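You operate a simulated robot arm through the tools that you are given. There is no shell and no other tool.

Carry out the task below with a simulated robot arm. There is one attempt and no reset: what you move stays moved.

## Task
Slot the green cleat over the stems, close carton 1 and roll it up to bolt 2.
Fine: draw bolt 1 to let it pass and leave it out.
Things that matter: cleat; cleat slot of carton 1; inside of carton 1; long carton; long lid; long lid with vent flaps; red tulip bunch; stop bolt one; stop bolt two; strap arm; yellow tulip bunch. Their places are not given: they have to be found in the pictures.

It is judged by the outcome, as a careful person would: the job done as asked, and still so three seconds after it is handed in. It fails if anything else is knocked over, pushed out of place, dropped, spilled or broken.

## Robot
A 6-joint arm with a two-finger gripper, fixed in place. Base frame: the origin is at the foot of the arm, x ahead of it, y to its left, z up. Units: mm, degrees, N and s.
Its first joint turns from -166.0 to 166.0 degrees. Payload 2.45 kg.
Tool frame: the origin (TCP) lies between the finger pads and is the grasp point; the fingertips stand 20 mm ahead of it; z points along the fingers, y is the line along which they close. The gripper opens to 140 mm. The gripper's body begins 168 mm behind the TCP.
Orientation is that of the tool frame in the base frame, as [roll, pitch, yaw] about the fixed x, y, z axes, in that order (R = Rz(yaw) Ry(pitch) Rx(roll)). With the fingers straight down and closing along the base's y, the tool's x points along the base's -x, its y along +y and its z along -z.

## Interface
- The arm moves only by the tool apply_moves. Its argument "plan" is one flat list of numbers, 7 for each row, row after row: the shift along the tool's x, y, z in mm, then the turn, a rotation vector about the tool's x, y, z in degrees, then the closure, from 0 (fully open) to 1 (shut). In form: [tx, ty, tz, wx, wy, wz, grip, tx, ty, tz, wx, wy, wz, grip, ...]. A call has 1 to 20 rows; each row shifts and turns the commanded pose from where the row before left it, along the tool's axes as they then stand. Each row takes 0.2 s and may step no farther than 50 mm and 8.6 degrees from the row before; otherwise, or with a gripper value out of range, the whole call is refused. Where a pose cannot be reached the arm comes as near as it can. A force on the tool above 80 N (or 10 N above the force at the start of the call, whichever is more), or a blocked arm, ends the call early, and 0.2 s more pass. The fingers move at their own pace (about 45 mm/s each) and stop on an object; they squeeze with about 35 N. The grip force told is the motor's: it shows also when the fingers shut on nothing. Time passes only in rows, and 0.2 s behind the last, so rows that do not move let the fingers close. The reply holds the time, the measured pose of the TCP, the force on the tool along the base axes, the opening and the grip force, in the units named above and with some noise, with the torque about the TCP (base axes, N m) and any sound that the robot's microphone picked up.
- Cameras (640 x 400 px; columns grow to the right, rows downward): "scene" is fixed at [400, 650.6, 1466.8]; the picture's right is [0.72, -0.70, 0.00], its down [-0.60, -0.62, -0.50] and it looks along [0.35, 0.36, -0.87] (base axes); focal length 214 px, centre (320, 200). "wrist" rides on the gripper at [78, 11, -209] in the tool frame; the picture's right is [-0.14, 0.99, 0.00], its down [-0.92, -0.13, -0.37] and it looks along [-0.37, -0.05, 0.93] (tool axes); focal length 280 px, centre (320, 200).
- capture(camera): a new picture of that camera. The clock stands still meanwhile.
- locate(camera, pixels): for up to 12 pixels [column, row] of the newest picture of that camera ("zoom" is the newest enlarged one), the place [x, y, z] in the base frame of the surface seen there, good to about 2 mm. The clock stands still meanwhile.
- enlarge(camera, box): a new picture of the part [left, top, right, bottom] of that camera's present view, enlarged. The clock stands still meanwhile.
- job_done(): hands the job in; it is judged then, once.

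Leave the gripper open and the arm clear of the work at the hand-in unless told otherwise.

The tools are called after "Emit:" as a command line: name --argument value ..., lists and objects as JSON in quotes. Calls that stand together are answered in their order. apply_moves: Moves the arm, as the interface text tells. Its arguments: {"type":"object","properties":{"plan":{"type":"array","items":{"type":"number"}}},"required":["plan"]} The other tools are called the same way: capture (camera) takes a picture; locate (camera, pixels) gives the place of the surface under pixels of a picture; enlarge (camera, box) takes an enlarged picture of a part of a camera's view; job_done () hands the job in.

At the start:

```text
clock: 0.0
position: [412.1, 390.0, 1296.7]
orientation: [-180.0, 0.0, 179.9]
contact_force: [1.0, -0.5, -0.4]
ft_torque: [-0.01, 0.01, -0.02]
opening: 140.2
finger_force: 0.1
```

scene: 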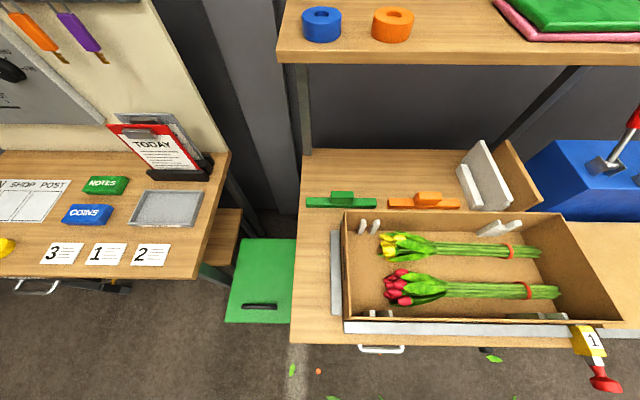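
wrist: 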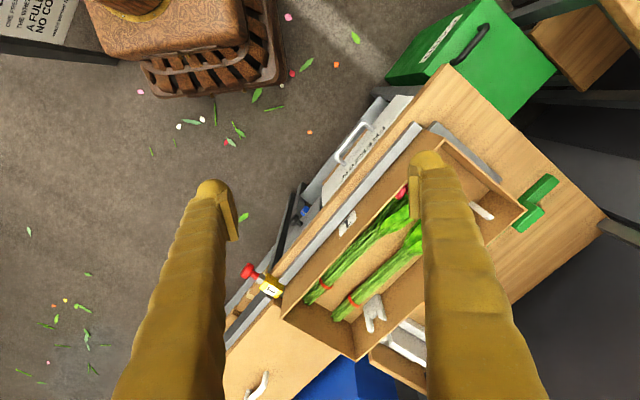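

I see a carton holding two tulip bunches, green and orange cleats behind it, a lid leaning at the back, and bolt 1 (yellow with a red knob) at the right front. I'll enlarge several regions to look closer.

Emit:
enlarge --camera "scene" --box '[290, 130, 450, 230]'

Emit:
enlarge --camera "scene" --box '[440, 130, 640, 255]'

Emit:
enlarge --camera "scene" --box '[320, 200, 480, 300]'

Emit:
enlarge --camera "scene" --box '[320, 260, 480, 360]'

Emit:
enlarge --camera "scene" --box '[480, 220, 640, 400]'

Emit:
enlarge --camera "wrist" --box '[200, 100, 520, 400]'

```text
4.00 times, centred on (370, 180) of scene
```

zoom: 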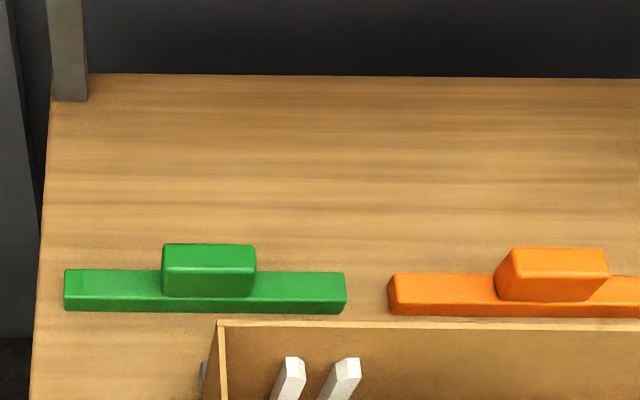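

```text
3.20 times, centred on (540, 192) of scene
```

zoom: 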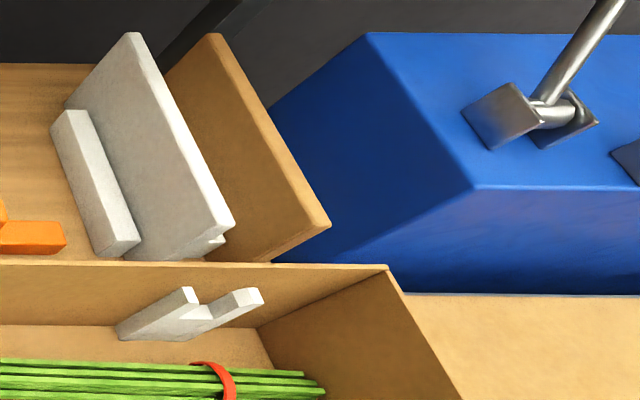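

```text
4.00 times, centred on (400, 250) of scene
```

zoom: 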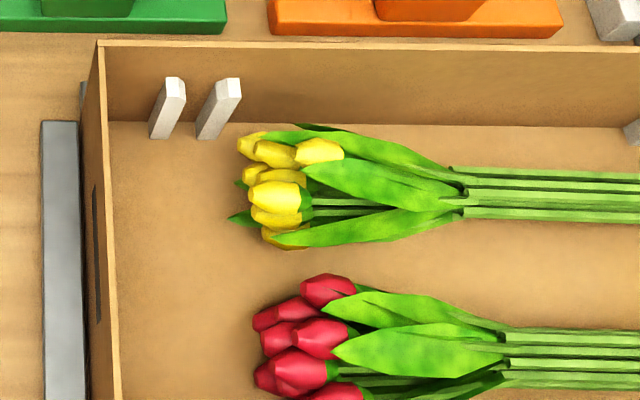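

```text
4.00 times, centred on (400, 310) of scene
```

zoom: 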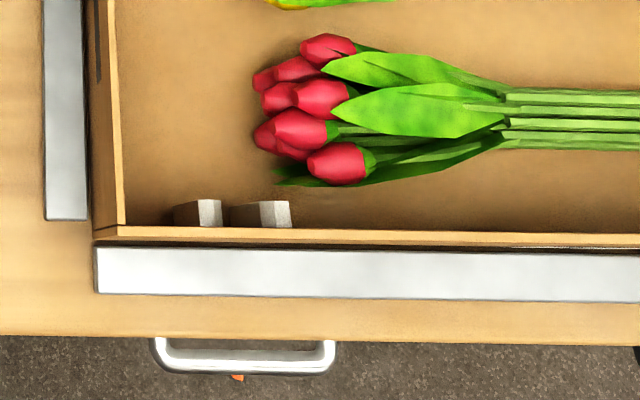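

```text
2.22 times, centred on (560, 310) of scene
```

zoom: 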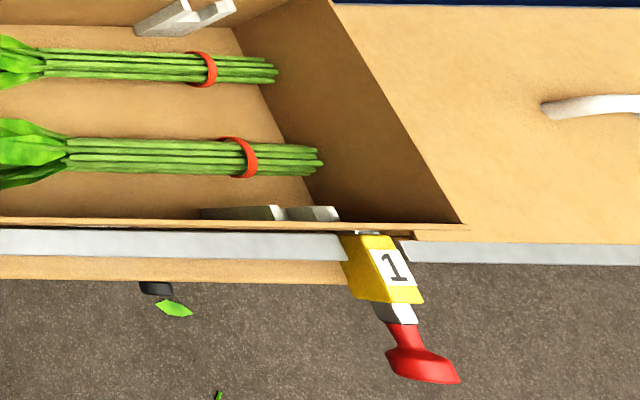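

```text
1.33 times, centred on (360, 250) of wrist
```

zoom: 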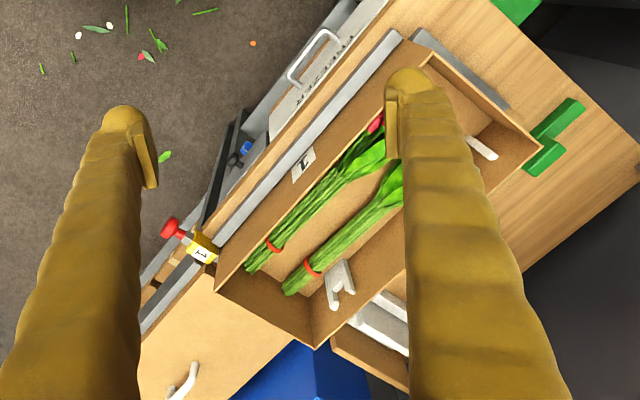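

Before moving I want coordinates, so I'll measure the cleats, the carton rim, the forks, the bolt and the stand with the lids.

Emit:
capture --camera "scene"

Emit:
locate --camera "scene" --pixels '[[308, 203], [375, 203], [341, 194], [345, 213], [522, 212], [620, 321], [346, 320], [380, 275], [485, 230], [518, 226], [509, 316], [567, 315]]'

Emit:
locate --camera "scene" --pixels '[[590, 340], [600, 368], [605, 385], [480, 142], [510, 205], [508, 142], [541, 202], [465, 185], [430, 331], [336, 270], [630, 240], [575, 150]]'

Emit:
locate --camera "scene" --pixels '[[420, 240], [510, 250], [530, 293], [430, 287], [363, 222], [378, 222], [374, 312], [388, 312], [400, 265], [540, 275], [262, 280], [320, 160]]'

```text
taken
```

scene: 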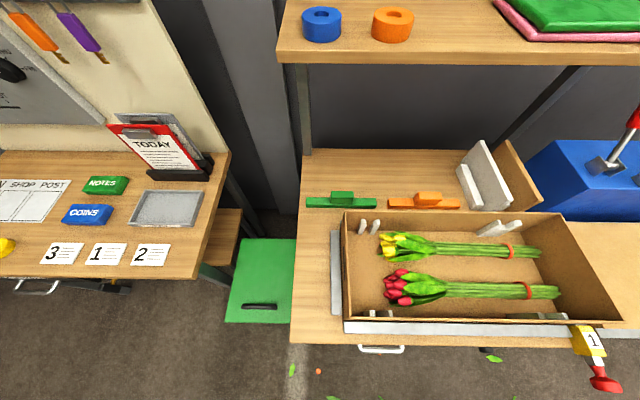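

```text
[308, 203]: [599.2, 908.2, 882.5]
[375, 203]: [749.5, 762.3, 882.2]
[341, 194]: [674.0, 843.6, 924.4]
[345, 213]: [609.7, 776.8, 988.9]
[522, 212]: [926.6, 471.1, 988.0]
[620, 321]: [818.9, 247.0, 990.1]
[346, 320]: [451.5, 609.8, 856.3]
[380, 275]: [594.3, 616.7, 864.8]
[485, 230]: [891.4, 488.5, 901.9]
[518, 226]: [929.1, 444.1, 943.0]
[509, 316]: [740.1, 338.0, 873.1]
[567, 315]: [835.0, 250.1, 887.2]
```

```text
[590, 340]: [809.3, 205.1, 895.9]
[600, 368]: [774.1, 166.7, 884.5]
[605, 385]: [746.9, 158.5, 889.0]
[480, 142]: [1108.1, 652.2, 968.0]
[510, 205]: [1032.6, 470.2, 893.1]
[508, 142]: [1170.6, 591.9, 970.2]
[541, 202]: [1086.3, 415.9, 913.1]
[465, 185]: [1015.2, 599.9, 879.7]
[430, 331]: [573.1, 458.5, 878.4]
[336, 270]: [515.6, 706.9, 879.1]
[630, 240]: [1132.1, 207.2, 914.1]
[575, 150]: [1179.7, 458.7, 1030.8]
```

```text
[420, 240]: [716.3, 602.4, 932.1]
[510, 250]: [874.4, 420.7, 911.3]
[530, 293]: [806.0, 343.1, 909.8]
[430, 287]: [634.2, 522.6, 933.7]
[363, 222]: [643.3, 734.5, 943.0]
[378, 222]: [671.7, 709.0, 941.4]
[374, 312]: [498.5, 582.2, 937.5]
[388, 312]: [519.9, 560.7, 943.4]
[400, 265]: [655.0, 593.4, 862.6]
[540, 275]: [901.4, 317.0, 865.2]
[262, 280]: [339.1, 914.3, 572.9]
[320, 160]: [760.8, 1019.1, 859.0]
```

The table top is near z≈859 and the carton rim near z≈989, with its length running along about (0.72,-0.69). I can't see bolt 2 or where the lids are resting, so I'll measure more points in the current wrist view and the upper part of the scene before moving.

Emit:
capture --camera "wrist"

Emit:
locate --camera "wrist" --pixels '[[300, 215], [310, 190], [250, 380], [350, 385], [170, 30], [250, 272], [265, 288], [345, 225], [230, 330], [390, 345], [280, 310], [60, 340]]'

Emit:
locate --camera "scene" --pixels '[[320, 25], [300, 60], [600, 55], [635, 120], [600, 165], [560, 15], [155, 150], [170, 205], [635, 330], [270, 250], [485, 165], [525, 170]]'

```text
taken
```

wrist: 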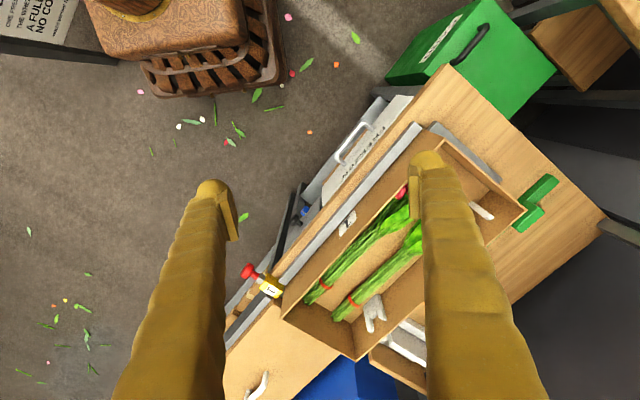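

```text
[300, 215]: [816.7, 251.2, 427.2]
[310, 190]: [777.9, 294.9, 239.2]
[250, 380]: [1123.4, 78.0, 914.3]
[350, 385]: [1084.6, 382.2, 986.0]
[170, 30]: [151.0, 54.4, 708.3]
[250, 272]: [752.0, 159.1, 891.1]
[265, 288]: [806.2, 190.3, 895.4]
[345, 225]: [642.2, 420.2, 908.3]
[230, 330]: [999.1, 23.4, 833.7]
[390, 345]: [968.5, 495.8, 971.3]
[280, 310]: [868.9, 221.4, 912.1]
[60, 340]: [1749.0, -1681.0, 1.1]
```

```text
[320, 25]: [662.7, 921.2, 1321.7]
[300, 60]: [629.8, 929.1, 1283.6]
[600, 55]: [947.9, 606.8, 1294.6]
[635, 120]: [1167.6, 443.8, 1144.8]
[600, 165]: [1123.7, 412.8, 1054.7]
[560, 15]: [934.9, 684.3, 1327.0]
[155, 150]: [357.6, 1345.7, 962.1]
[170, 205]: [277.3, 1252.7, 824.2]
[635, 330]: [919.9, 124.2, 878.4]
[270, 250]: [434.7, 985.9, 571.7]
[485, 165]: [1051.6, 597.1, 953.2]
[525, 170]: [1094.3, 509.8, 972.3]
```

The shelf edge sits at z≈1290, just behind the green cleat. I'll swing the arm toward -y at its present height, which is clear of everything, to see the right end of the line.

Emit:
apply_moves --plan '[0, -50, 0, 0, 0, 0, 0, 0, -50, 0, 0, 0, 0, 0, 0, -50, 0, 0, 0, 0, 0, 0, -50, 0, 0, 0, 0, 0, 0, -50, 0, 0, 0, 0, 0, 0, -50, 0, 0, 0, 0, 0, 0, -50, 0, 0, 0, 0, 0, 0, -50, 0, 0, 0, 0, 0]'

Emit:
capture --camera "wrist"

Emit:
capture --camera "scene"

```text
clock: 1.8
position: [409.5, -10.6, 1294.6]
orientation: [179.9, 0.1, 180.0]
contact_force: [-0.8, -0.2, -0.2]
ft_torque: [0.03, -0.01, -0.01]
opening: 139.8
finger_force: 0.1
```

```text
taken
```

wrist: 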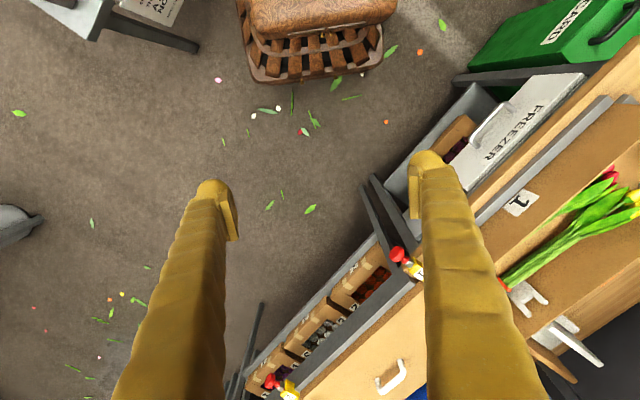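

```text
taken
```

scene: 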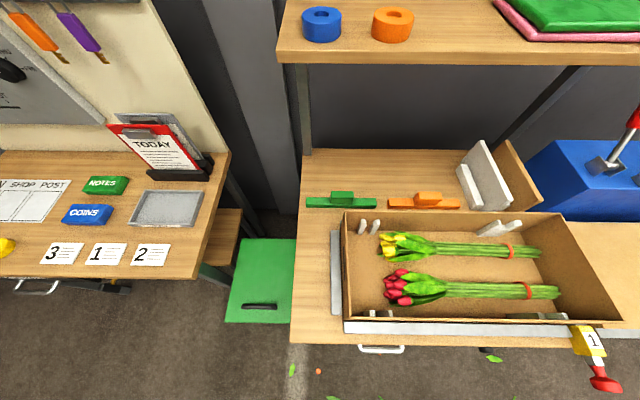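

Bolt 2, yellow with a red knob, shows at about (280,385), and there's a tan surface with a white hook at (395,375). I'll measure these.

Emit:
locate --camera "wrist" --pixels '[[290, 390], [270, 380], [395, 375], [350, 370], [415, 300], [400, 255], [420, 275], [520, 200], [560, 345], [550, 365], [375, 285], [315, 355]]'

Emit:
enlarge --camera "wrist" --box '[220, 240, 460, 400]'

Emit:
enlarge --camera "wrist" --box '[460, 240, 640, 400]'

```text
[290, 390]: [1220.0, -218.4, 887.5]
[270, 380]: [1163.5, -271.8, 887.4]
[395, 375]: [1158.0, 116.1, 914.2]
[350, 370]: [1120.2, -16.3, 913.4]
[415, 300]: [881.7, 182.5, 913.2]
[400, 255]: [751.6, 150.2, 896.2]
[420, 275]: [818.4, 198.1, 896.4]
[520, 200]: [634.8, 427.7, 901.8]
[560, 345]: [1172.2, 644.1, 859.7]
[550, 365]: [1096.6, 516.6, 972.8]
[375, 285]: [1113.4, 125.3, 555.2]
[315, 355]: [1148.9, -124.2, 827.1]
```

```text
2.50 times, centred on (340, 320) of wrist
```

zoom: 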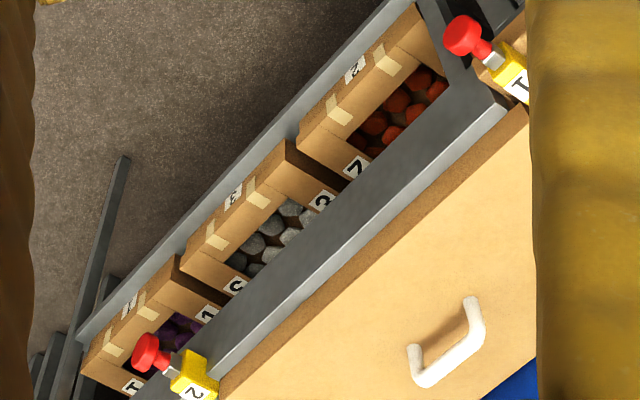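

```text
2.50 times, centred on (550, 320) of wrist
```

zoom: 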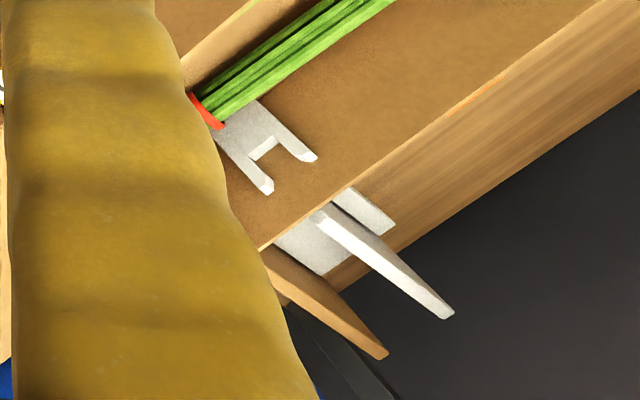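

A tan panel with a white handle lies on the run just past bolt 1 at z≈913, and it may be a lid. I'll move forward at height to get a proper view of the whole run.

Emit:
apply_moves --plan '[-50, 0, 0, 0, 0, 0, 0, -50, 0, 0, 0, 0, 0, 0, -50, 0, 0, 0, 0, 0, 0, -50, 0, 0, 0, 0, 0, 0, -50, 0, 0, 0, 0, 0, 0, -50, 0, 0, 0, 0, 0, 0]'

Emit:
capture --camera "wrist"

Emit:
capture --camera "scene"

```text
clock: 3.2
position: [711.9, -8.6, 1298.7]
orientation: [-179.9, 0.0, -180.0]
contact_force: [0.5, 0.0, 0.7]
ft_torque: [0.0, -0.09, -0.02]
opening: 140.0
finger_force: 0.0
```

```text
taken
```

wrist: 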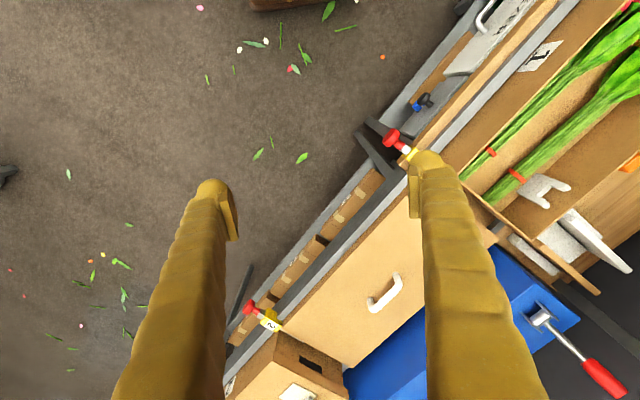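

```text
taken
```

scene: 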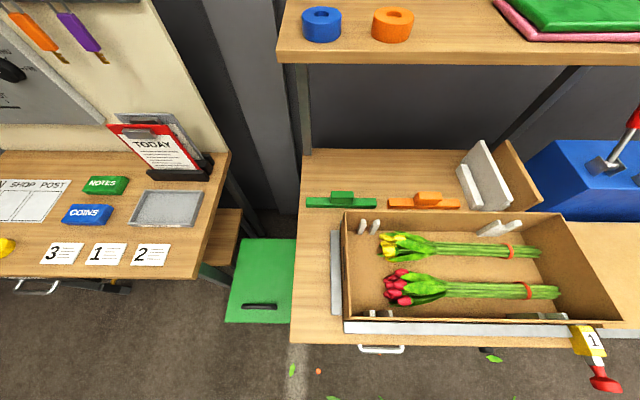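

I now see a flat tan lid with a white handle at (385,292) between the carton and another box past bolt 2, plus the strapping machine's lever with a red grip. I'll turn the wrist so the camera lines up with the run and look more closely.

Emit:
apply_moves --plan '[0, 0, 0, 0, 0, -8, 0, 0, 0, 0, 0, 0, -8, 0, 0, 0, 0, 0, 0, -8, 0, 0, 0, 0, 0, 0, -8, 0, 0, 0, 0, 0, 0, -8, 0, 0, 0, 0, 0, 0, -6, 0]'

Emit:
capture --camera "wrist"

Emit:
enlarge --camera "wrist" --box '[200, 150, 440, 400]'

Emit:
enlarge --camera "wrist" --box '[440, 150, 640, 400]'

```text
clock: 4.6
position: [711.9, -9.2, 1297.1]
orientation: [-180.0, 0.0, -133.9]
contact_force: [0.2, 1.0, 0.3]
ft_torque: [0.01, 0.0, 0.0]
opening: 139.6
finger_force: 0.0
```

```text
taken
```

wrist: 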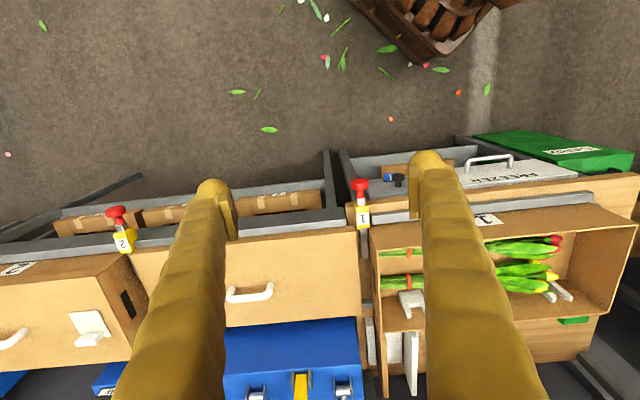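

```text
1.60 times, centred on (320, 275) of wrist
```

zoom: 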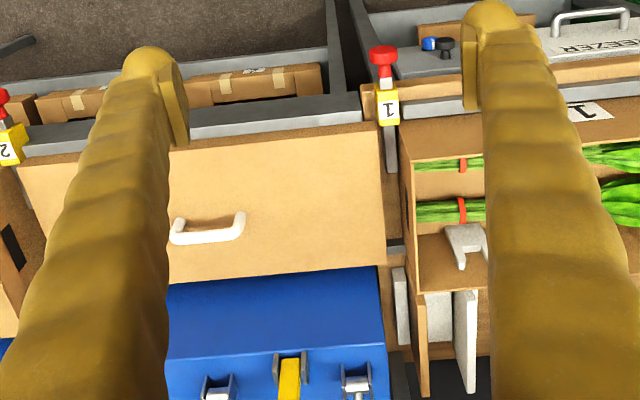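

```text
1.60 times, centred on (540, 275) of wrist
```

zoom: 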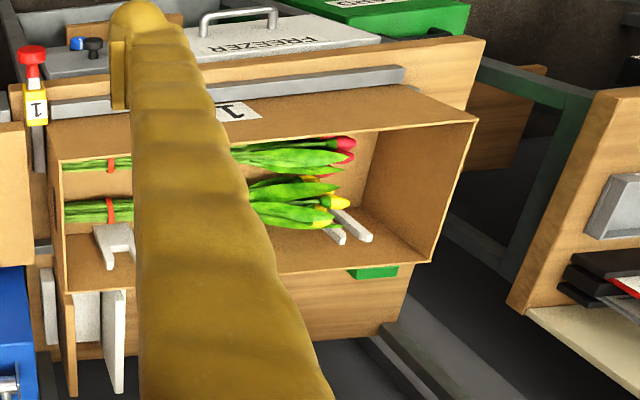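

The tan lid lies between the two bolts, and beyond bolt 2 is another closed carton with a vent slot in its end. Next I'll measure the lid's corners, its handle and both bolts.

Emit:
locate --camera "wrist" --pixels '[[355, 235], [360, 313], [145, 258], [232, 295], [270, 290], [250, 298], [360, 187], [361, 215], [117, 214], [123, 240], [50, 300], [240, 320]]'

Emit:
locate --camera "wrist" --pixels '[[370, 260], [366, 240], [366, 285], [20, 285], [90, 340], [125, 300], [95, 275], [392, 350], [412, 350], [386, 350], [370, 350], [400, 305]]'

Emit:
enlarge --camera "wrist" --box '[320, 200, 440, 275]'

Emit:
enlarge --camera "wrist" --box '[340, 270, 440, 400]'

Emit:
enlarge --camera "wrist" --box '[0, 200, 180, 400]'

```text
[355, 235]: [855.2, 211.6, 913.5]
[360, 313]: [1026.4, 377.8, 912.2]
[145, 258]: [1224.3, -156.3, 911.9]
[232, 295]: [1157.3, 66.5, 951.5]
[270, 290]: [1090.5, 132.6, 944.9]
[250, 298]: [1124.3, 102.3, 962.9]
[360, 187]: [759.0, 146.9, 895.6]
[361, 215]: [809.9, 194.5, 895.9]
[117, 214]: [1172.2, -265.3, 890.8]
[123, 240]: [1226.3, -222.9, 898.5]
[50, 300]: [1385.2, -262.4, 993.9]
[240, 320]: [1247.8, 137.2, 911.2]
```

```text
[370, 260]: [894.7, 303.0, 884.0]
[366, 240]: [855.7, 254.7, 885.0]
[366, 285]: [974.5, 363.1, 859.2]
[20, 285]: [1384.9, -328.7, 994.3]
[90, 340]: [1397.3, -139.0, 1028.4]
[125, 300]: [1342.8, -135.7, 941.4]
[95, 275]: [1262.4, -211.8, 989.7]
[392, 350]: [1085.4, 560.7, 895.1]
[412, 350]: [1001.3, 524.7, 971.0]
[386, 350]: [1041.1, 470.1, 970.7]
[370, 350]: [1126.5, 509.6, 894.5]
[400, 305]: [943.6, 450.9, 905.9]
```

```text
5.33 times, centred on (380, 238) of wrist
```

zoom: 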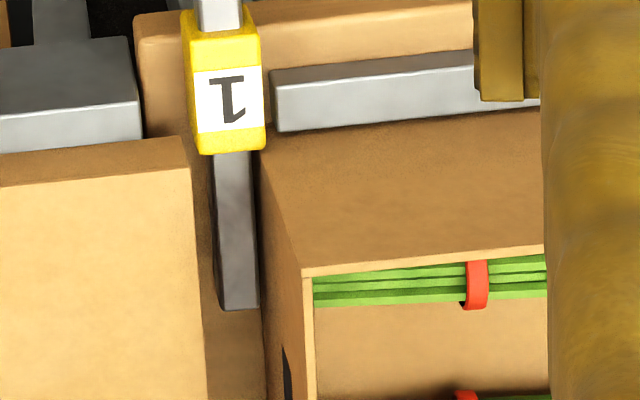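

```text
3.08 times, centred on (390, 335) of wrist
```

zoom: 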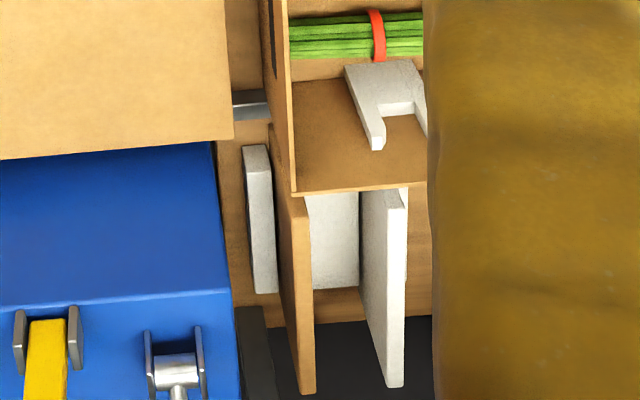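

```text
2.00 times, centred on (90, 300) of wrist
```

zoom: 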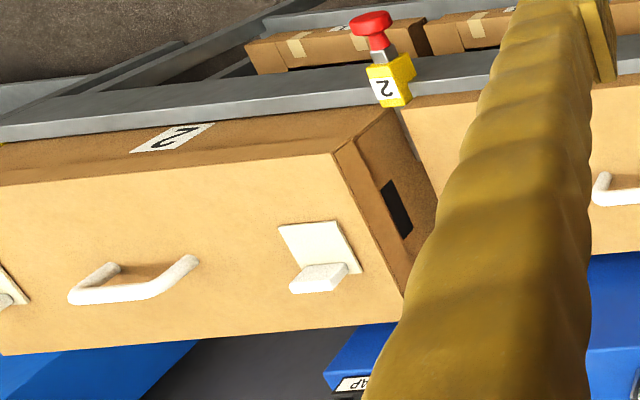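

The run is clear to me now: carton 1, then bolt 1, then the plain lid with its handle, then bolt 2, then the closed carton 2 with vent flaps. The tool's x is now -v (across the run) and its y is -u (along it). I'll move over the stem end of carton 1 to look at the slots.

Emit:
apply_moves --plan '[-37.4, 26.9, 13.9, 0, 0, 0, 0, -37.4, 26.9, 13.9, 0, 0, 0, 0, -37.4, 26.9, 13.9, 0, 0, 0, 0, -37.4, 26.9, 13.9, 0, 0, 0, 0, -37.4, 26.9, 13.9, 0, 0, 0, 0, -37.4, 26.9, 13.9, 0, 0, 0, 0, -37.4, 26.9, 13.9, 0, 0, 0, 0]'

Emit:
capture --camera "wrist"

Emit:
capture --camera "scene"

```text
clock: 6.2
position: [757.0, 307.8, 1200.0]
orientation: [-179.9, 0.1, -134.0]
contact_force: [0.5, -0.2, 0.3]
ft_torque: [0.01, -0.04, 0.01]
opening: 140.0
finger_force: 0.1
```

```text
taken
```

wrist: 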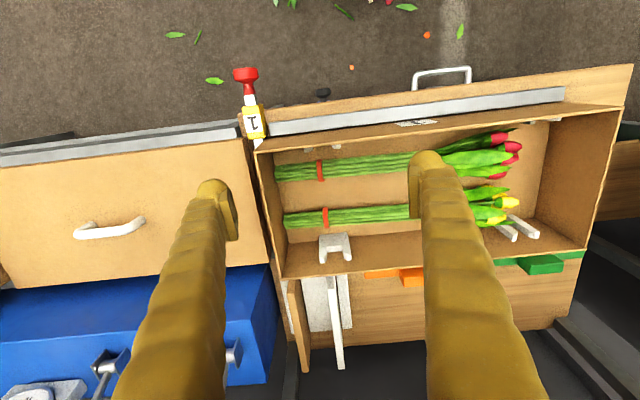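

```text
taken
```

scene: 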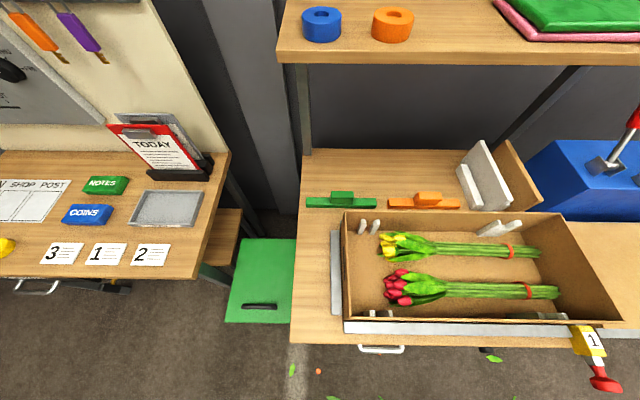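

Now I have a close view of the stem-end fork at (335,245) and the left prongs near (510,230). I'll enlarge both and measure the prong tips.

Emit:
enlarge --camera "wrist" --box '[260, 130, 420, 280]'

Emit:
locate --camera "zoom" --pixels '[[258, 325], [355, 325], [300, 300], [215, 130], [300, 120], [320, 90], [60, 110], [85, 380], [250, 250], [330, 250], [250, 170], [260, 235]]'

Emit:
locate --camera "wrist" --pixels '[[258, 153], [282, 279], [623, 108], [586, 250], [325, 261], [349, 261], [514, 239], [537, 236], [309, 148], [337, 147], [530, 121], [555, 121]]'

Emit:
enlarge --camera "wrist" --box '[440, 90, 640, 280]'

```text
2.67 times, centred on (340, 205) of wrist
```

zoom: 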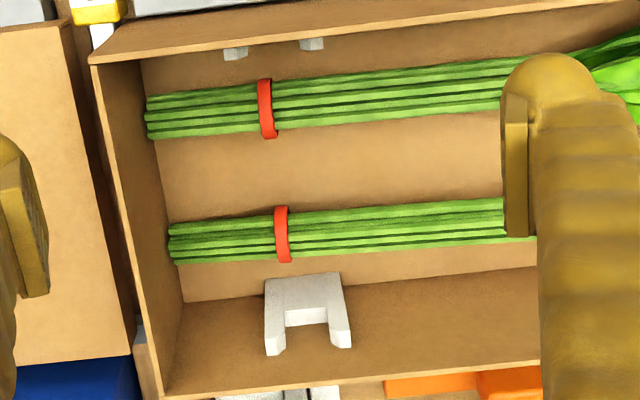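

```text
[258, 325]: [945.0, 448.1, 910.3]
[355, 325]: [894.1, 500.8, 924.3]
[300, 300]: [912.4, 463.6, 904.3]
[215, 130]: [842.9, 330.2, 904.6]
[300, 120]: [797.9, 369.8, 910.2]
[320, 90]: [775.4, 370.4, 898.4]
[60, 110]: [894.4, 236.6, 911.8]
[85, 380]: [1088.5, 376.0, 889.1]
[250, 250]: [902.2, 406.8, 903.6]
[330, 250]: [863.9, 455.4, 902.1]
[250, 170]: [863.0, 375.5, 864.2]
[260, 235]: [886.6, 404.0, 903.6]
```

```text
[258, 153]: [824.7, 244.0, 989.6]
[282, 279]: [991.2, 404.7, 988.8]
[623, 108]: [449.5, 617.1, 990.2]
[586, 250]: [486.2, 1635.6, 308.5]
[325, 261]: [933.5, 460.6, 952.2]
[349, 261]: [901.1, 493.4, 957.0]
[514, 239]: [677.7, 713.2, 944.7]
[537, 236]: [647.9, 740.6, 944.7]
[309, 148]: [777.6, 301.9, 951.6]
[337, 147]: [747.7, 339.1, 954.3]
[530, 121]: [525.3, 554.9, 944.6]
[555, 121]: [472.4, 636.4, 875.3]
```

```text
2.11 times, centred on (540, 185) of wrist
```

zoom: 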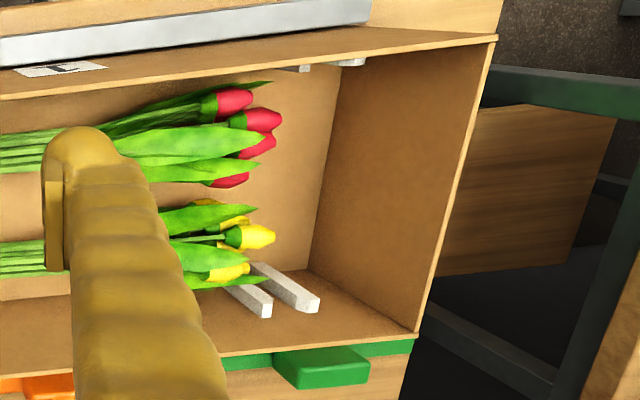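

With a 45° run frame (U=(x−y)/√2, V=(x+y)/√2) the numbers line up well:
- **Carton 1:** U from −118 to 412, V from 754 to 985.
- **Stem slot:** U≈312, with its floor at z≈904.
- **Green cleat:** about U −114, V 1067.

Next I'll go over the cleat for a close look.

Emit:
apply_moves --plan '[0, 0, 0, 0, 0, 1, 0, -10, 43.2, 3, 0, 0, 0, 0, -10, 43.2, 3, 0, 0, 0, 0, -10, 43.2, 3, 0, 0, 0, 0, -10, 43.2, 3, 0, 0, 0, 0, -10, 43.2, 3, 0, 0, 0, 0, -10, 43.2, 3, 0, 0, 0, 0, -10, 43.2, 3, 0, 0, 0, 0, -10, 43.2, 3, 0, 0, 0, 0, -10, 43.2, 3, 0, 0, 0, 0, -10, 43.2, 3, 0, 0, 0, 0]'

Emit:
capture --camera "wrist"

Emit:
enlarge --camera "wrist" --box '[200, 150, 440, 330]'

```text
clock: 8.6
position: [523.6, 686.1, 1169.6]
orientation: [179.9, 0.2, -135.0]
contact_force: [-0.7, 0.5, 1.5]
ft_torque: [0.02, -0.05, 0.01]
opening: 139.7
finger_force: 0.2
```

```text
taken
```

wrist: 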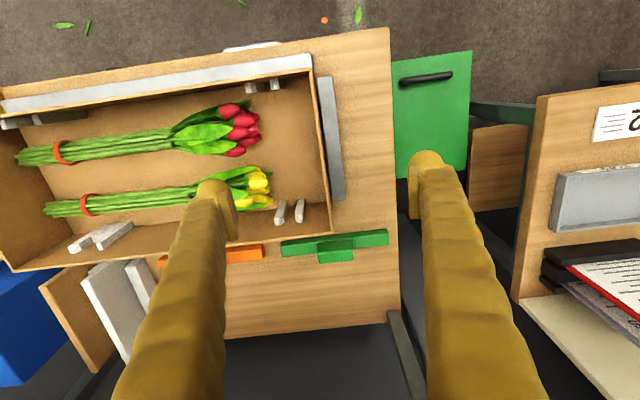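

```text
2.22 times, centred on (320, 240) of wrist
```

zoom: 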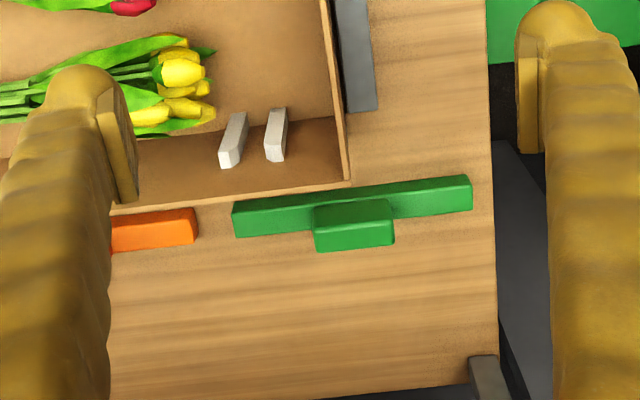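

The green cleat is in view: a bar with a raised block at its centre. I'll measure its edges precisely.

Emit:
locate --camera "zoom" --pixels '[[236, 206], [468, 180], [470, 203], [237, 232], [317, 207], [388, 201], [390, 222], [319, 229], [353, 215], [280, 205], [430, 188], [392, 240]]'

Emit:
enlarge --camera "wrist" --box '[270, 220, 400, 275]'

Emit:
enlarge --camera "wrist" --box '[0, 80, 140, 270]'

```text
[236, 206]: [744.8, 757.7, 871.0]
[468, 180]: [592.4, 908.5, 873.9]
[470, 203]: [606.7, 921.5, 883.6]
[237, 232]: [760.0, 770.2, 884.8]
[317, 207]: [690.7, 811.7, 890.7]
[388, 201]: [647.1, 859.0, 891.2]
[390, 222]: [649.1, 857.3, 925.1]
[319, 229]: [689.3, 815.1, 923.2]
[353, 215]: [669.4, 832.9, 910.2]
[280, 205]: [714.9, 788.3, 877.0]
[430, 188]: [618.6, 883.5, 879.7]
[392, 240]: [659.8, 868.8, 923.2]
```

```text
4.92 times, centred on (335, 248) of wrist
```

zoom: 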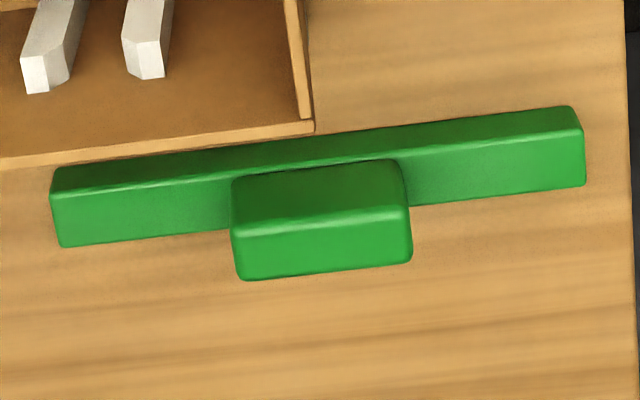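

```text
2.11 times, centred on (70, 175) of wrist
```

zoom: 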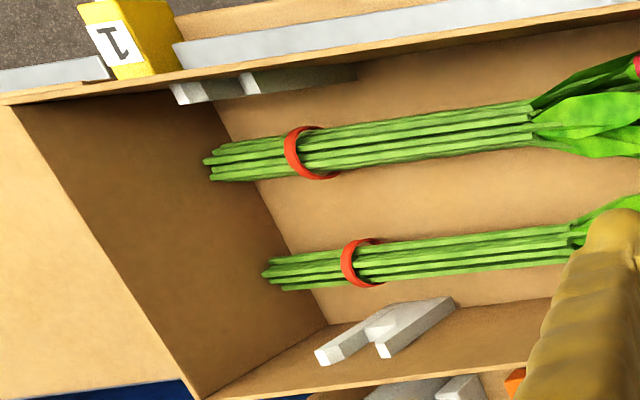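

Cleat measurements:
- **Bar:** U −223 to −7, V 1060 to 1082, top at z≈884.
- **Block:** U −148 to −88, top at z≈925.

It sits about 1077 mm out and near the shelf, so I'll tilt the tool 25° (wrist toward me) and move to a pre-grasp pose.

Emit:
apply_moves --plan '[0, 0, 0, 0, -8.34, 0, 0, 0, 0, 0, 0, -8.33, 0, 0, 0, 0, 0, 0, -8.33, 0, 0, -17.4, 0.3, 40.7, 0, 0, 0, 0, -17.4, 0.3, 40.7, 0, 0, 0, 0, -17.4, 0.3, 40.7, 0, 0, 0, 0, -17.4, 0.3, 40.7, 0, 0, 0, 0, -17.4, 0.3, 40.7, 0, 0, 0, 0]'

Emit:
capture --camera "wrist"

Emit:
capture --camera "scene"

```text
clock: 10.4
position: [636.9, 800.3, 1026.2]
orientation: [179.9, 25.2, -135.0]
contact_force: [0.0, -0.1, 0.6]
ft_torque: [-0.03, 0.05, 0.0]
opening: 139.8
finger_force: 0.2
```

```text
taken
```

wrist: 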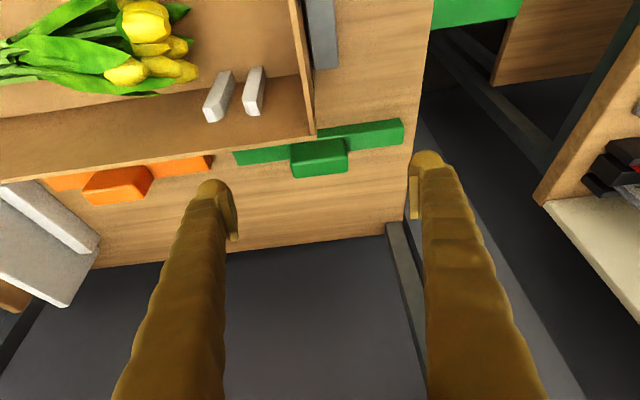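

```text
taken
```

scene: 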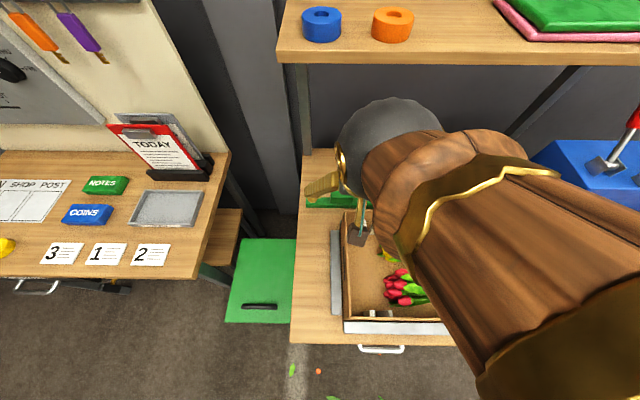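

I've reached the pose comfortably and the arm stays clear of the shelf edge. I'll re-measure the block from up close.

Emit:
enlarge --camera "wrist" --box '[220, 100, 420, 200]'

Emit:
locate --camera "wrist" --pixels '[[294, 147], [345, 142], [347, 153], [294, 158], [320, 150], [236, 155], [401, 123], [403, 140], [300, 173], [340, 170], [260, 155], [370, 135]]'

```text
3.20 times, centred on (320, 150) of wrist
```

zoom: 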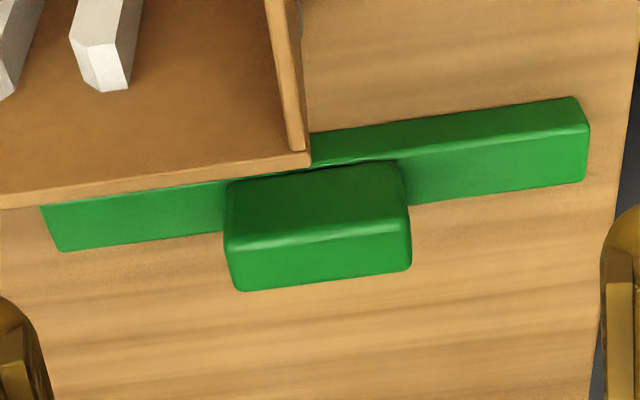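

```text
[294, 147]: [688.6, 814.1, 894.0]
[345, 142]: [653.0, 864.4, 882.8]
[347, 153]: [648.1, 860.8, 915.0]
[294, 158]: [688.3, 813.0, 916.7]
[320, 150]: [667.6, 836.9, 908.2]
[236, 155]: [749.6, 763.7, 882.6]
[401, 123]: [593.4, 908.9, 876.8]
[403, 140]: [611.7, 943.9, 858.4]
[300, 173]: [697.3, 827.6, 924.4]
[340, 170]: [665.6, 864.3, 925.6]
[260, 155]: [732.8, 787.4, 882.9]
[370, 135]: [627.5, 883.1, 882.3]
```

The block is confirmed, with its centre near U −118, V 1071. I'll advance along the tool axis to straddle it and check the pose before closing.

Emit:
apply_moves --plan '[-0.4, 0.5, 25, 0, 0, 0, 0, -0.4, 0.5, 25, 0, 0, 0, 0, -0.4, 0.5, 25, 0, 0, 0, 0, -0.4, 0.5, 25, 0, 0, 0, 0, -0.3, 0.5, 22, 0, 0, 0, 0, 0, 0, 0, 0, 0, 0, 0]'

Emit:
capture --camera "wrist"

Emit:
capture --camera "scene"

```text
clock: 11.8
position: [673.0, 842.2, 911.9]
orientation: [-180.0, 25.0, -135.1]
contact_force: [-0.7, 0.6, -0.6]
ft_torque: [0.04, 0.0, 0.03]
opening: 140.2
finger_force: 0.0
```

```text
taken
```

wrist: 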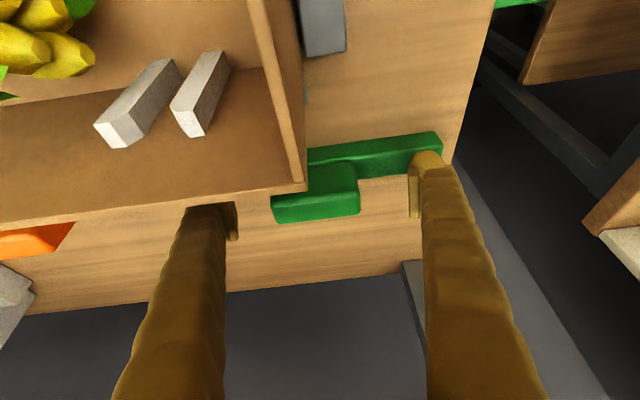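

```text
taken
```

scene: 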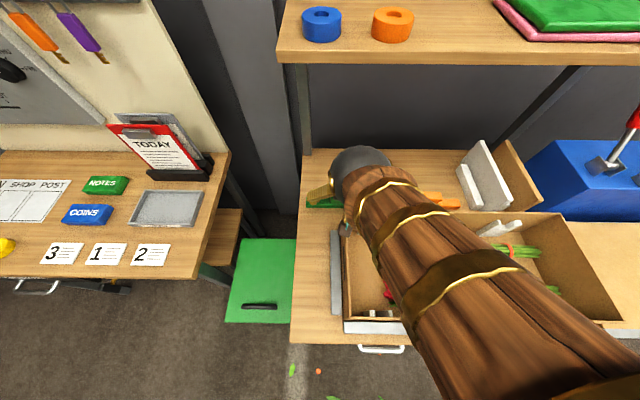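

The fingers straddle the block at U −119.6, V 1071, z 912. I'll close on it.

Emit:
apply_moves --plan '[0, 0, 0, 0, 0, 0, 1, 0, 0, 0, 0, 0, 0, 1, 0, 0, 0, 0, 0, 0, 1, 0, 0, 0, 0, 0, 0, 1, 0, 0, 0, 0, 0, 0, 1, 0, 0, 0, 0, 0, 0, 1, 0, 0, 0, 0, 0, 0, 1]'

Emit:
enlarge --camera "wrist" --box '[160, 100, 480, 300]'

```text
clock: 13.4
position: [674.5, 840.4, 912.4]
orientation: [179.9, 25.0, -135.0]
contact_force: [-0.2, 0.3, 1.0]
ft_torque: [0.03, 0.0, -0.03]
opening: 71.1
finger_force: 35.0
```

```text
2.00 times, centred on (320, 200) of wrist
```

zoom: 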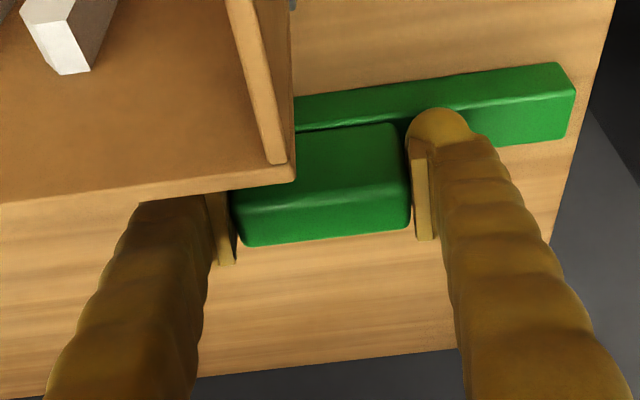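

The grip is firm: opening 71 mm, force 35 N. I'll lift straight up, slowly at first.

Emit:
apply_moves --plan '[-4.2, 0, -9.1, 0, 0, 0, 1, -8.5, 0, -18.1, 0, 0, 0, 1, -12.7, 0, -27.2, 0, 0, 0, 1, -12.7, 0, -27.2, 0, 0, 0, 1, -12.7, 0, -27.2, 0, 0, 0, 1, -12.7, 0, -27.2, 0, 0, 0, 1, -12.7, 0, -27.2, 0, 0, 0, 1]'

Emit:
capture --camera "wrist"

Emit:
capture --camera "scene"

```text
clock: 15.0
position: [673.9, 842.5, 1091.8]
orientation: [-179.9, 24.9, -135.0]
contact_force: [0.0, 0.1, -1.1]
ft_torque: [0.01, -0.02, 0.01]
opening: 71.2
finger_force: 35.1
```

```text
taken
```

wrist: 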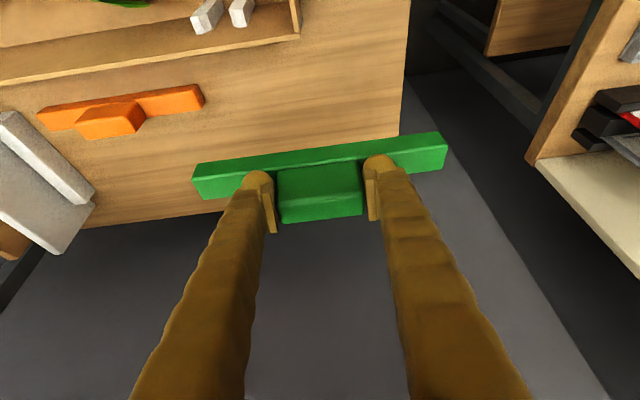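

```text
taken
```

scene: 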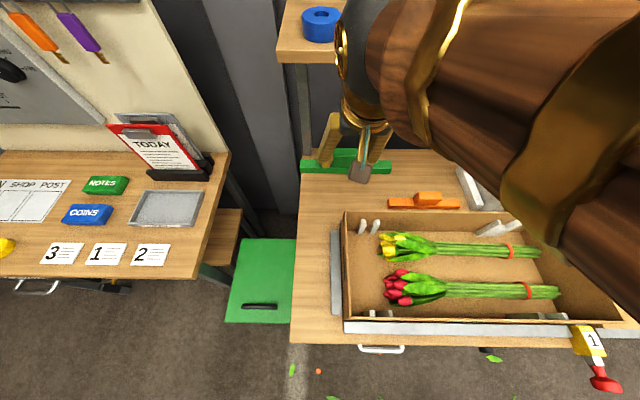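

The cleat is up and level. I'll bring it back over the carton at height.

Emit:
apply_moves --plan '[22.7, -32.5, -10.6, 0, 0, 0, 1, 22.7, -32.5, -10.6, 0, 0, 0, 1, 22.7, -32.5, -10.6, 0, 0, 0, 1, 22.7, -32.5, -10.6, 0, 0, 0, 1, 22.7, -32.5, -10.6, 0, 0, 0, 1, 22.7, -32.5, -10.6, 0, 0, 0, 1, 22.7, -32.5, -10.6, 0, 0, 0, 1, 22.7, -32.5, -10.6, 0, 0, 0, 1]'

Emit:
apply_moves --plan '[0, 0, 0, 3.458, 0, 7.415, 1, 0, 0, 0, 3.458, 0, 7.415, 1, 0, 0, 0, 3.458, 0, 7.415, 1, 0, 0, 0, 3.458, 0, 7.415, 1, 0, 0, 0, 3.458, 0, 7.415, 1, 0, 0, 0, 3.458, 0, 7.415, 1, 0, 0, 0, 3.458, 0, 7.415, 1, 0, 0, 0, 3.458, 0, 7.415, 1, 0, 0, 0, 3.458, 0, 7.415, 1, 0, 0, 0, 3.458, 0, 7.415, 1, 0, 0, 0, 3.458, 0, 7.415, 1]'

Emit:
capture --camera "wrist"

Emit:
capture --camera "scene"

```text
clock: 16.8
position: [718.7, 517.1, 1092.9]
orientation: [180.0, 24.9, -135.0]
contact_force: [-0.6, 0.3, -1.4]
ft_torque: [0.03, 0.02, 0.01]
opening: 71.4
finger_force: 34.9
```

```text
clock: 19.2
position: [717.1, 516.5, 1095.3]
orientation: [180.0, 25.1, 134.9]
contact_force: [-0.4, 0.7, -0.1]
ft_torque: [0.0, -0.01, 0.0]
opening: 71.2
finger_force: 35.4
```

```text
taken
```

wrist: 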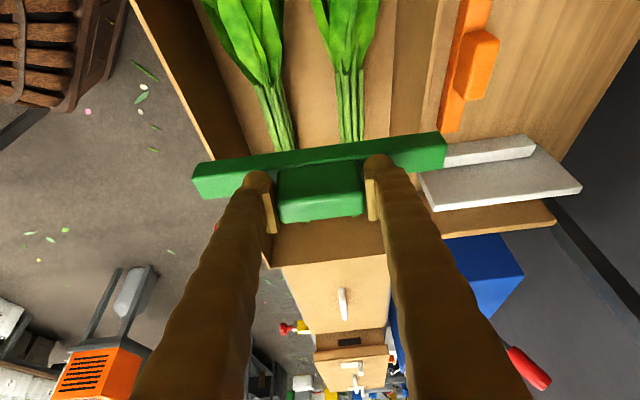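

```text
taken
```

scene: 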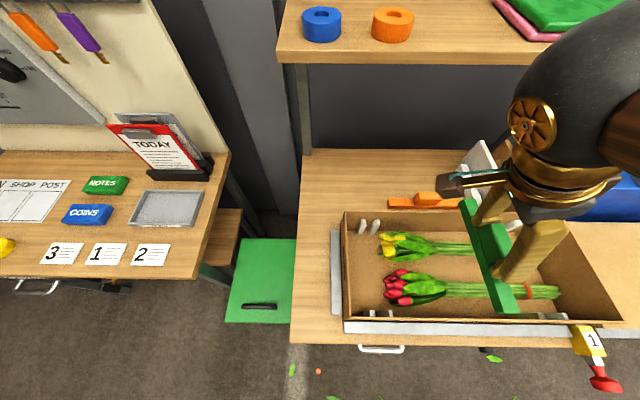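

The cleat is now across the carton, with tool y along +V. I'll measure its ends relative to the TCP.

Emit:
enlarge --camera "wrist" --box '[170, 110, 470, 260]'

Emit:
locate --camera "wrist" --pixels '[[196, 165], [197, 190], [442, 136], [443, 160], [230, 160], [420, 140], [320, 148], [230, 180], [320, 185], [290, 203], [358, 198], [420, 155]]'

Emit:
enlarge --camera "scene" --box '[440, 180, 640, 340]'

Emit:
locate --camera "zoom" --pixels '[[82, 68], [100, 70], [180, 410], [206, 400], [240, 370], [330, 425], [370, 430], [265, 395], [300, 410], [575, 420], [240, 145], [262, 135]]'

```text
2.13 times, centred on (320, 185) of wrist
```

zoom: 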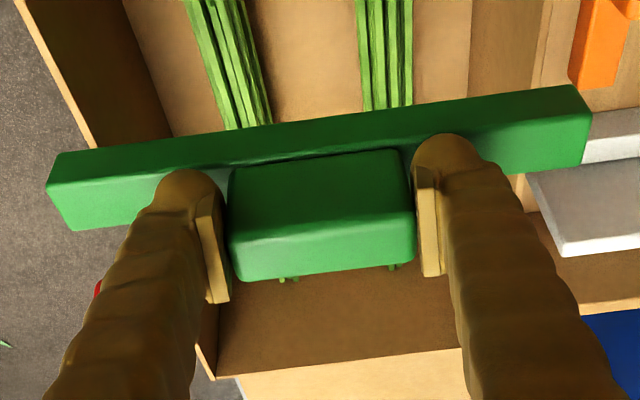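

```text
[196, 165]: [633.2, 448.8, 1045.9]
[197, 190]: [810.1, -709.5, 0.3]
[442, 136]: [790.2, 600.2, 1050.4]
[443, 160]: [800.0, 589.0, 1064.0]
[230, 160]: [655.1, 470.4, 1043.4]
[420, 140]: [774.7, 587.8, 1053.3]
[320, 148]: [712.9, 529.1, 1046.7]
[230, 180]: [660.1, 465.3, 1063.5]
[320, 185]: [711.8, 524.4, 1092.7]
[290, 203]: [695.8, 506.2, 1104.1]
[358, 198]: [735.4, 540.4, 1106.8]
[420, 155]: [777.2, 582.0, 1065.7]
```

```text
2.50 times, centred on (540, 260) of scene
```

zoom: 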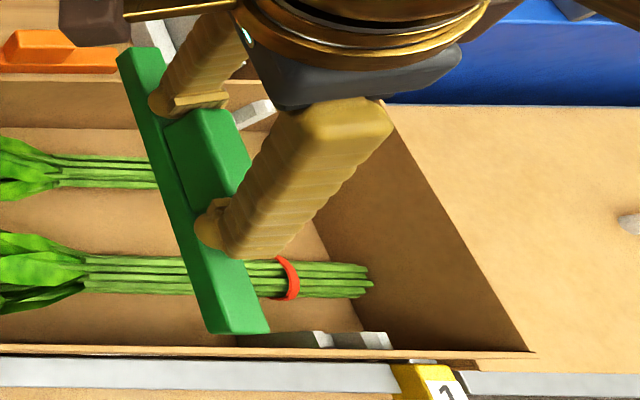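

```text
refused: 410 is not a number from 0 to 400
```

The bar spans V≈764 to 984, centred near 874, so it's a close fit in the carton. I'll measure the near wall, the rim and the fork prongs in the zoomed scene picture.

Emit:
locate --camera "zoom" --pixels '[[330, 343], [385, 343], [322, 333], [385, 333], [300, 345], [350, 345], [200, 348], [200, 354], [470, 353], [530, 353], [240, 110], [270, 105]]'

Emit:
enlarge --camera "scene" --box '[500, 290, 600, 340]'

```text
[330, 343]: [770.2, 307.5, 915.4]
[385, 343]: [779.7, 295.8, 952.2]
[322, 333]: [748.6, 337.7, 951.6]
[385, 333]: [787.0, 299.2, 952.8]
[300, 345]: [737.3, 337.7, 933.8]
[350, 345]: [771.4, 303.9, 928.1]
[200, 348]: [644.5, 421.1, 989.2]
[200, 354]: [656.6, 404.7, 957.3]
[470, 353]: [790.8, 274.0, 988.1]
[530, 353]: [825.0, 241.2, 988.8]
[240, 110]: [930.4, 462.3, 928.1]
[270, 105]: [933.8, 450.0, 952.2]
```

```text
6.40 times, centred on (550, 315) of scene
```

zoom: 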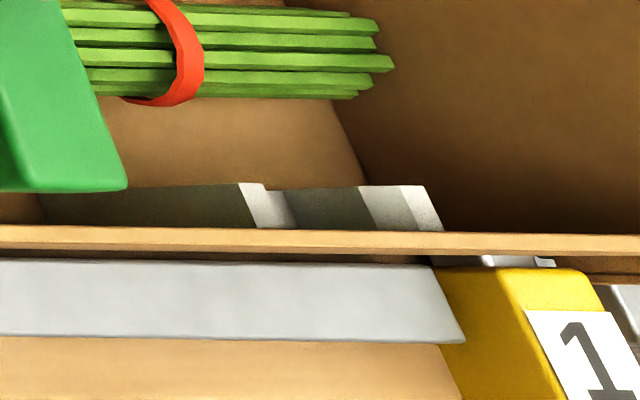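

Emit:
locate --camera "zoom" --pixels '[[241, 187], [252, 190], [263, 187], [362, 190], [380, 195], [400, 190], [412, 195], [424, 190], [300, 233], [300, 245], [150, 228], [600, 238]]'

Emit:
locate --camera "scene" --pixels '[[400, 213], [450, 212], [400, 215], [400, 217], [570, 222], [590, 260]]'

```text
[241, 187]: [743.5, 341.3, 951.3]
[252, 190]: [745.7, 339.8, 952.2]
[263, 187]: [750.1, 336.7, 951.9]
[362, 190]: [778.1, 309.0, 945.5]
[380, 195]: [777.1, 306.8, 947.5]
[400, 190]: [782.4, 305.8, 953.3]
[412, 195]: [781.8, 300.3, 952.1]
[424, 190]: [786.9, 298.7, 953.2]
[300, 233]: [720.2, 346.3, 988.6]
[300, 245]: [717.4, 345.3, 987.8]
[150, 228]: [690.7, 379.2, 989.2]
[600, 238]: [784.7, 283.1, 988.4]
```

```text
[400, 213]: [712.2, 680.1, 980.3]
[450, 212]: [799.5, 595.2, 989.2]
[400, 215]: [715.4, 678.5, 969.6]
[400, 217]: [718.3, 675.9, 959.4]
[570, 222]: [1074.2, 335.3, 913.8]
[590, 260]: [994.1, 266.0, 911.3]
```

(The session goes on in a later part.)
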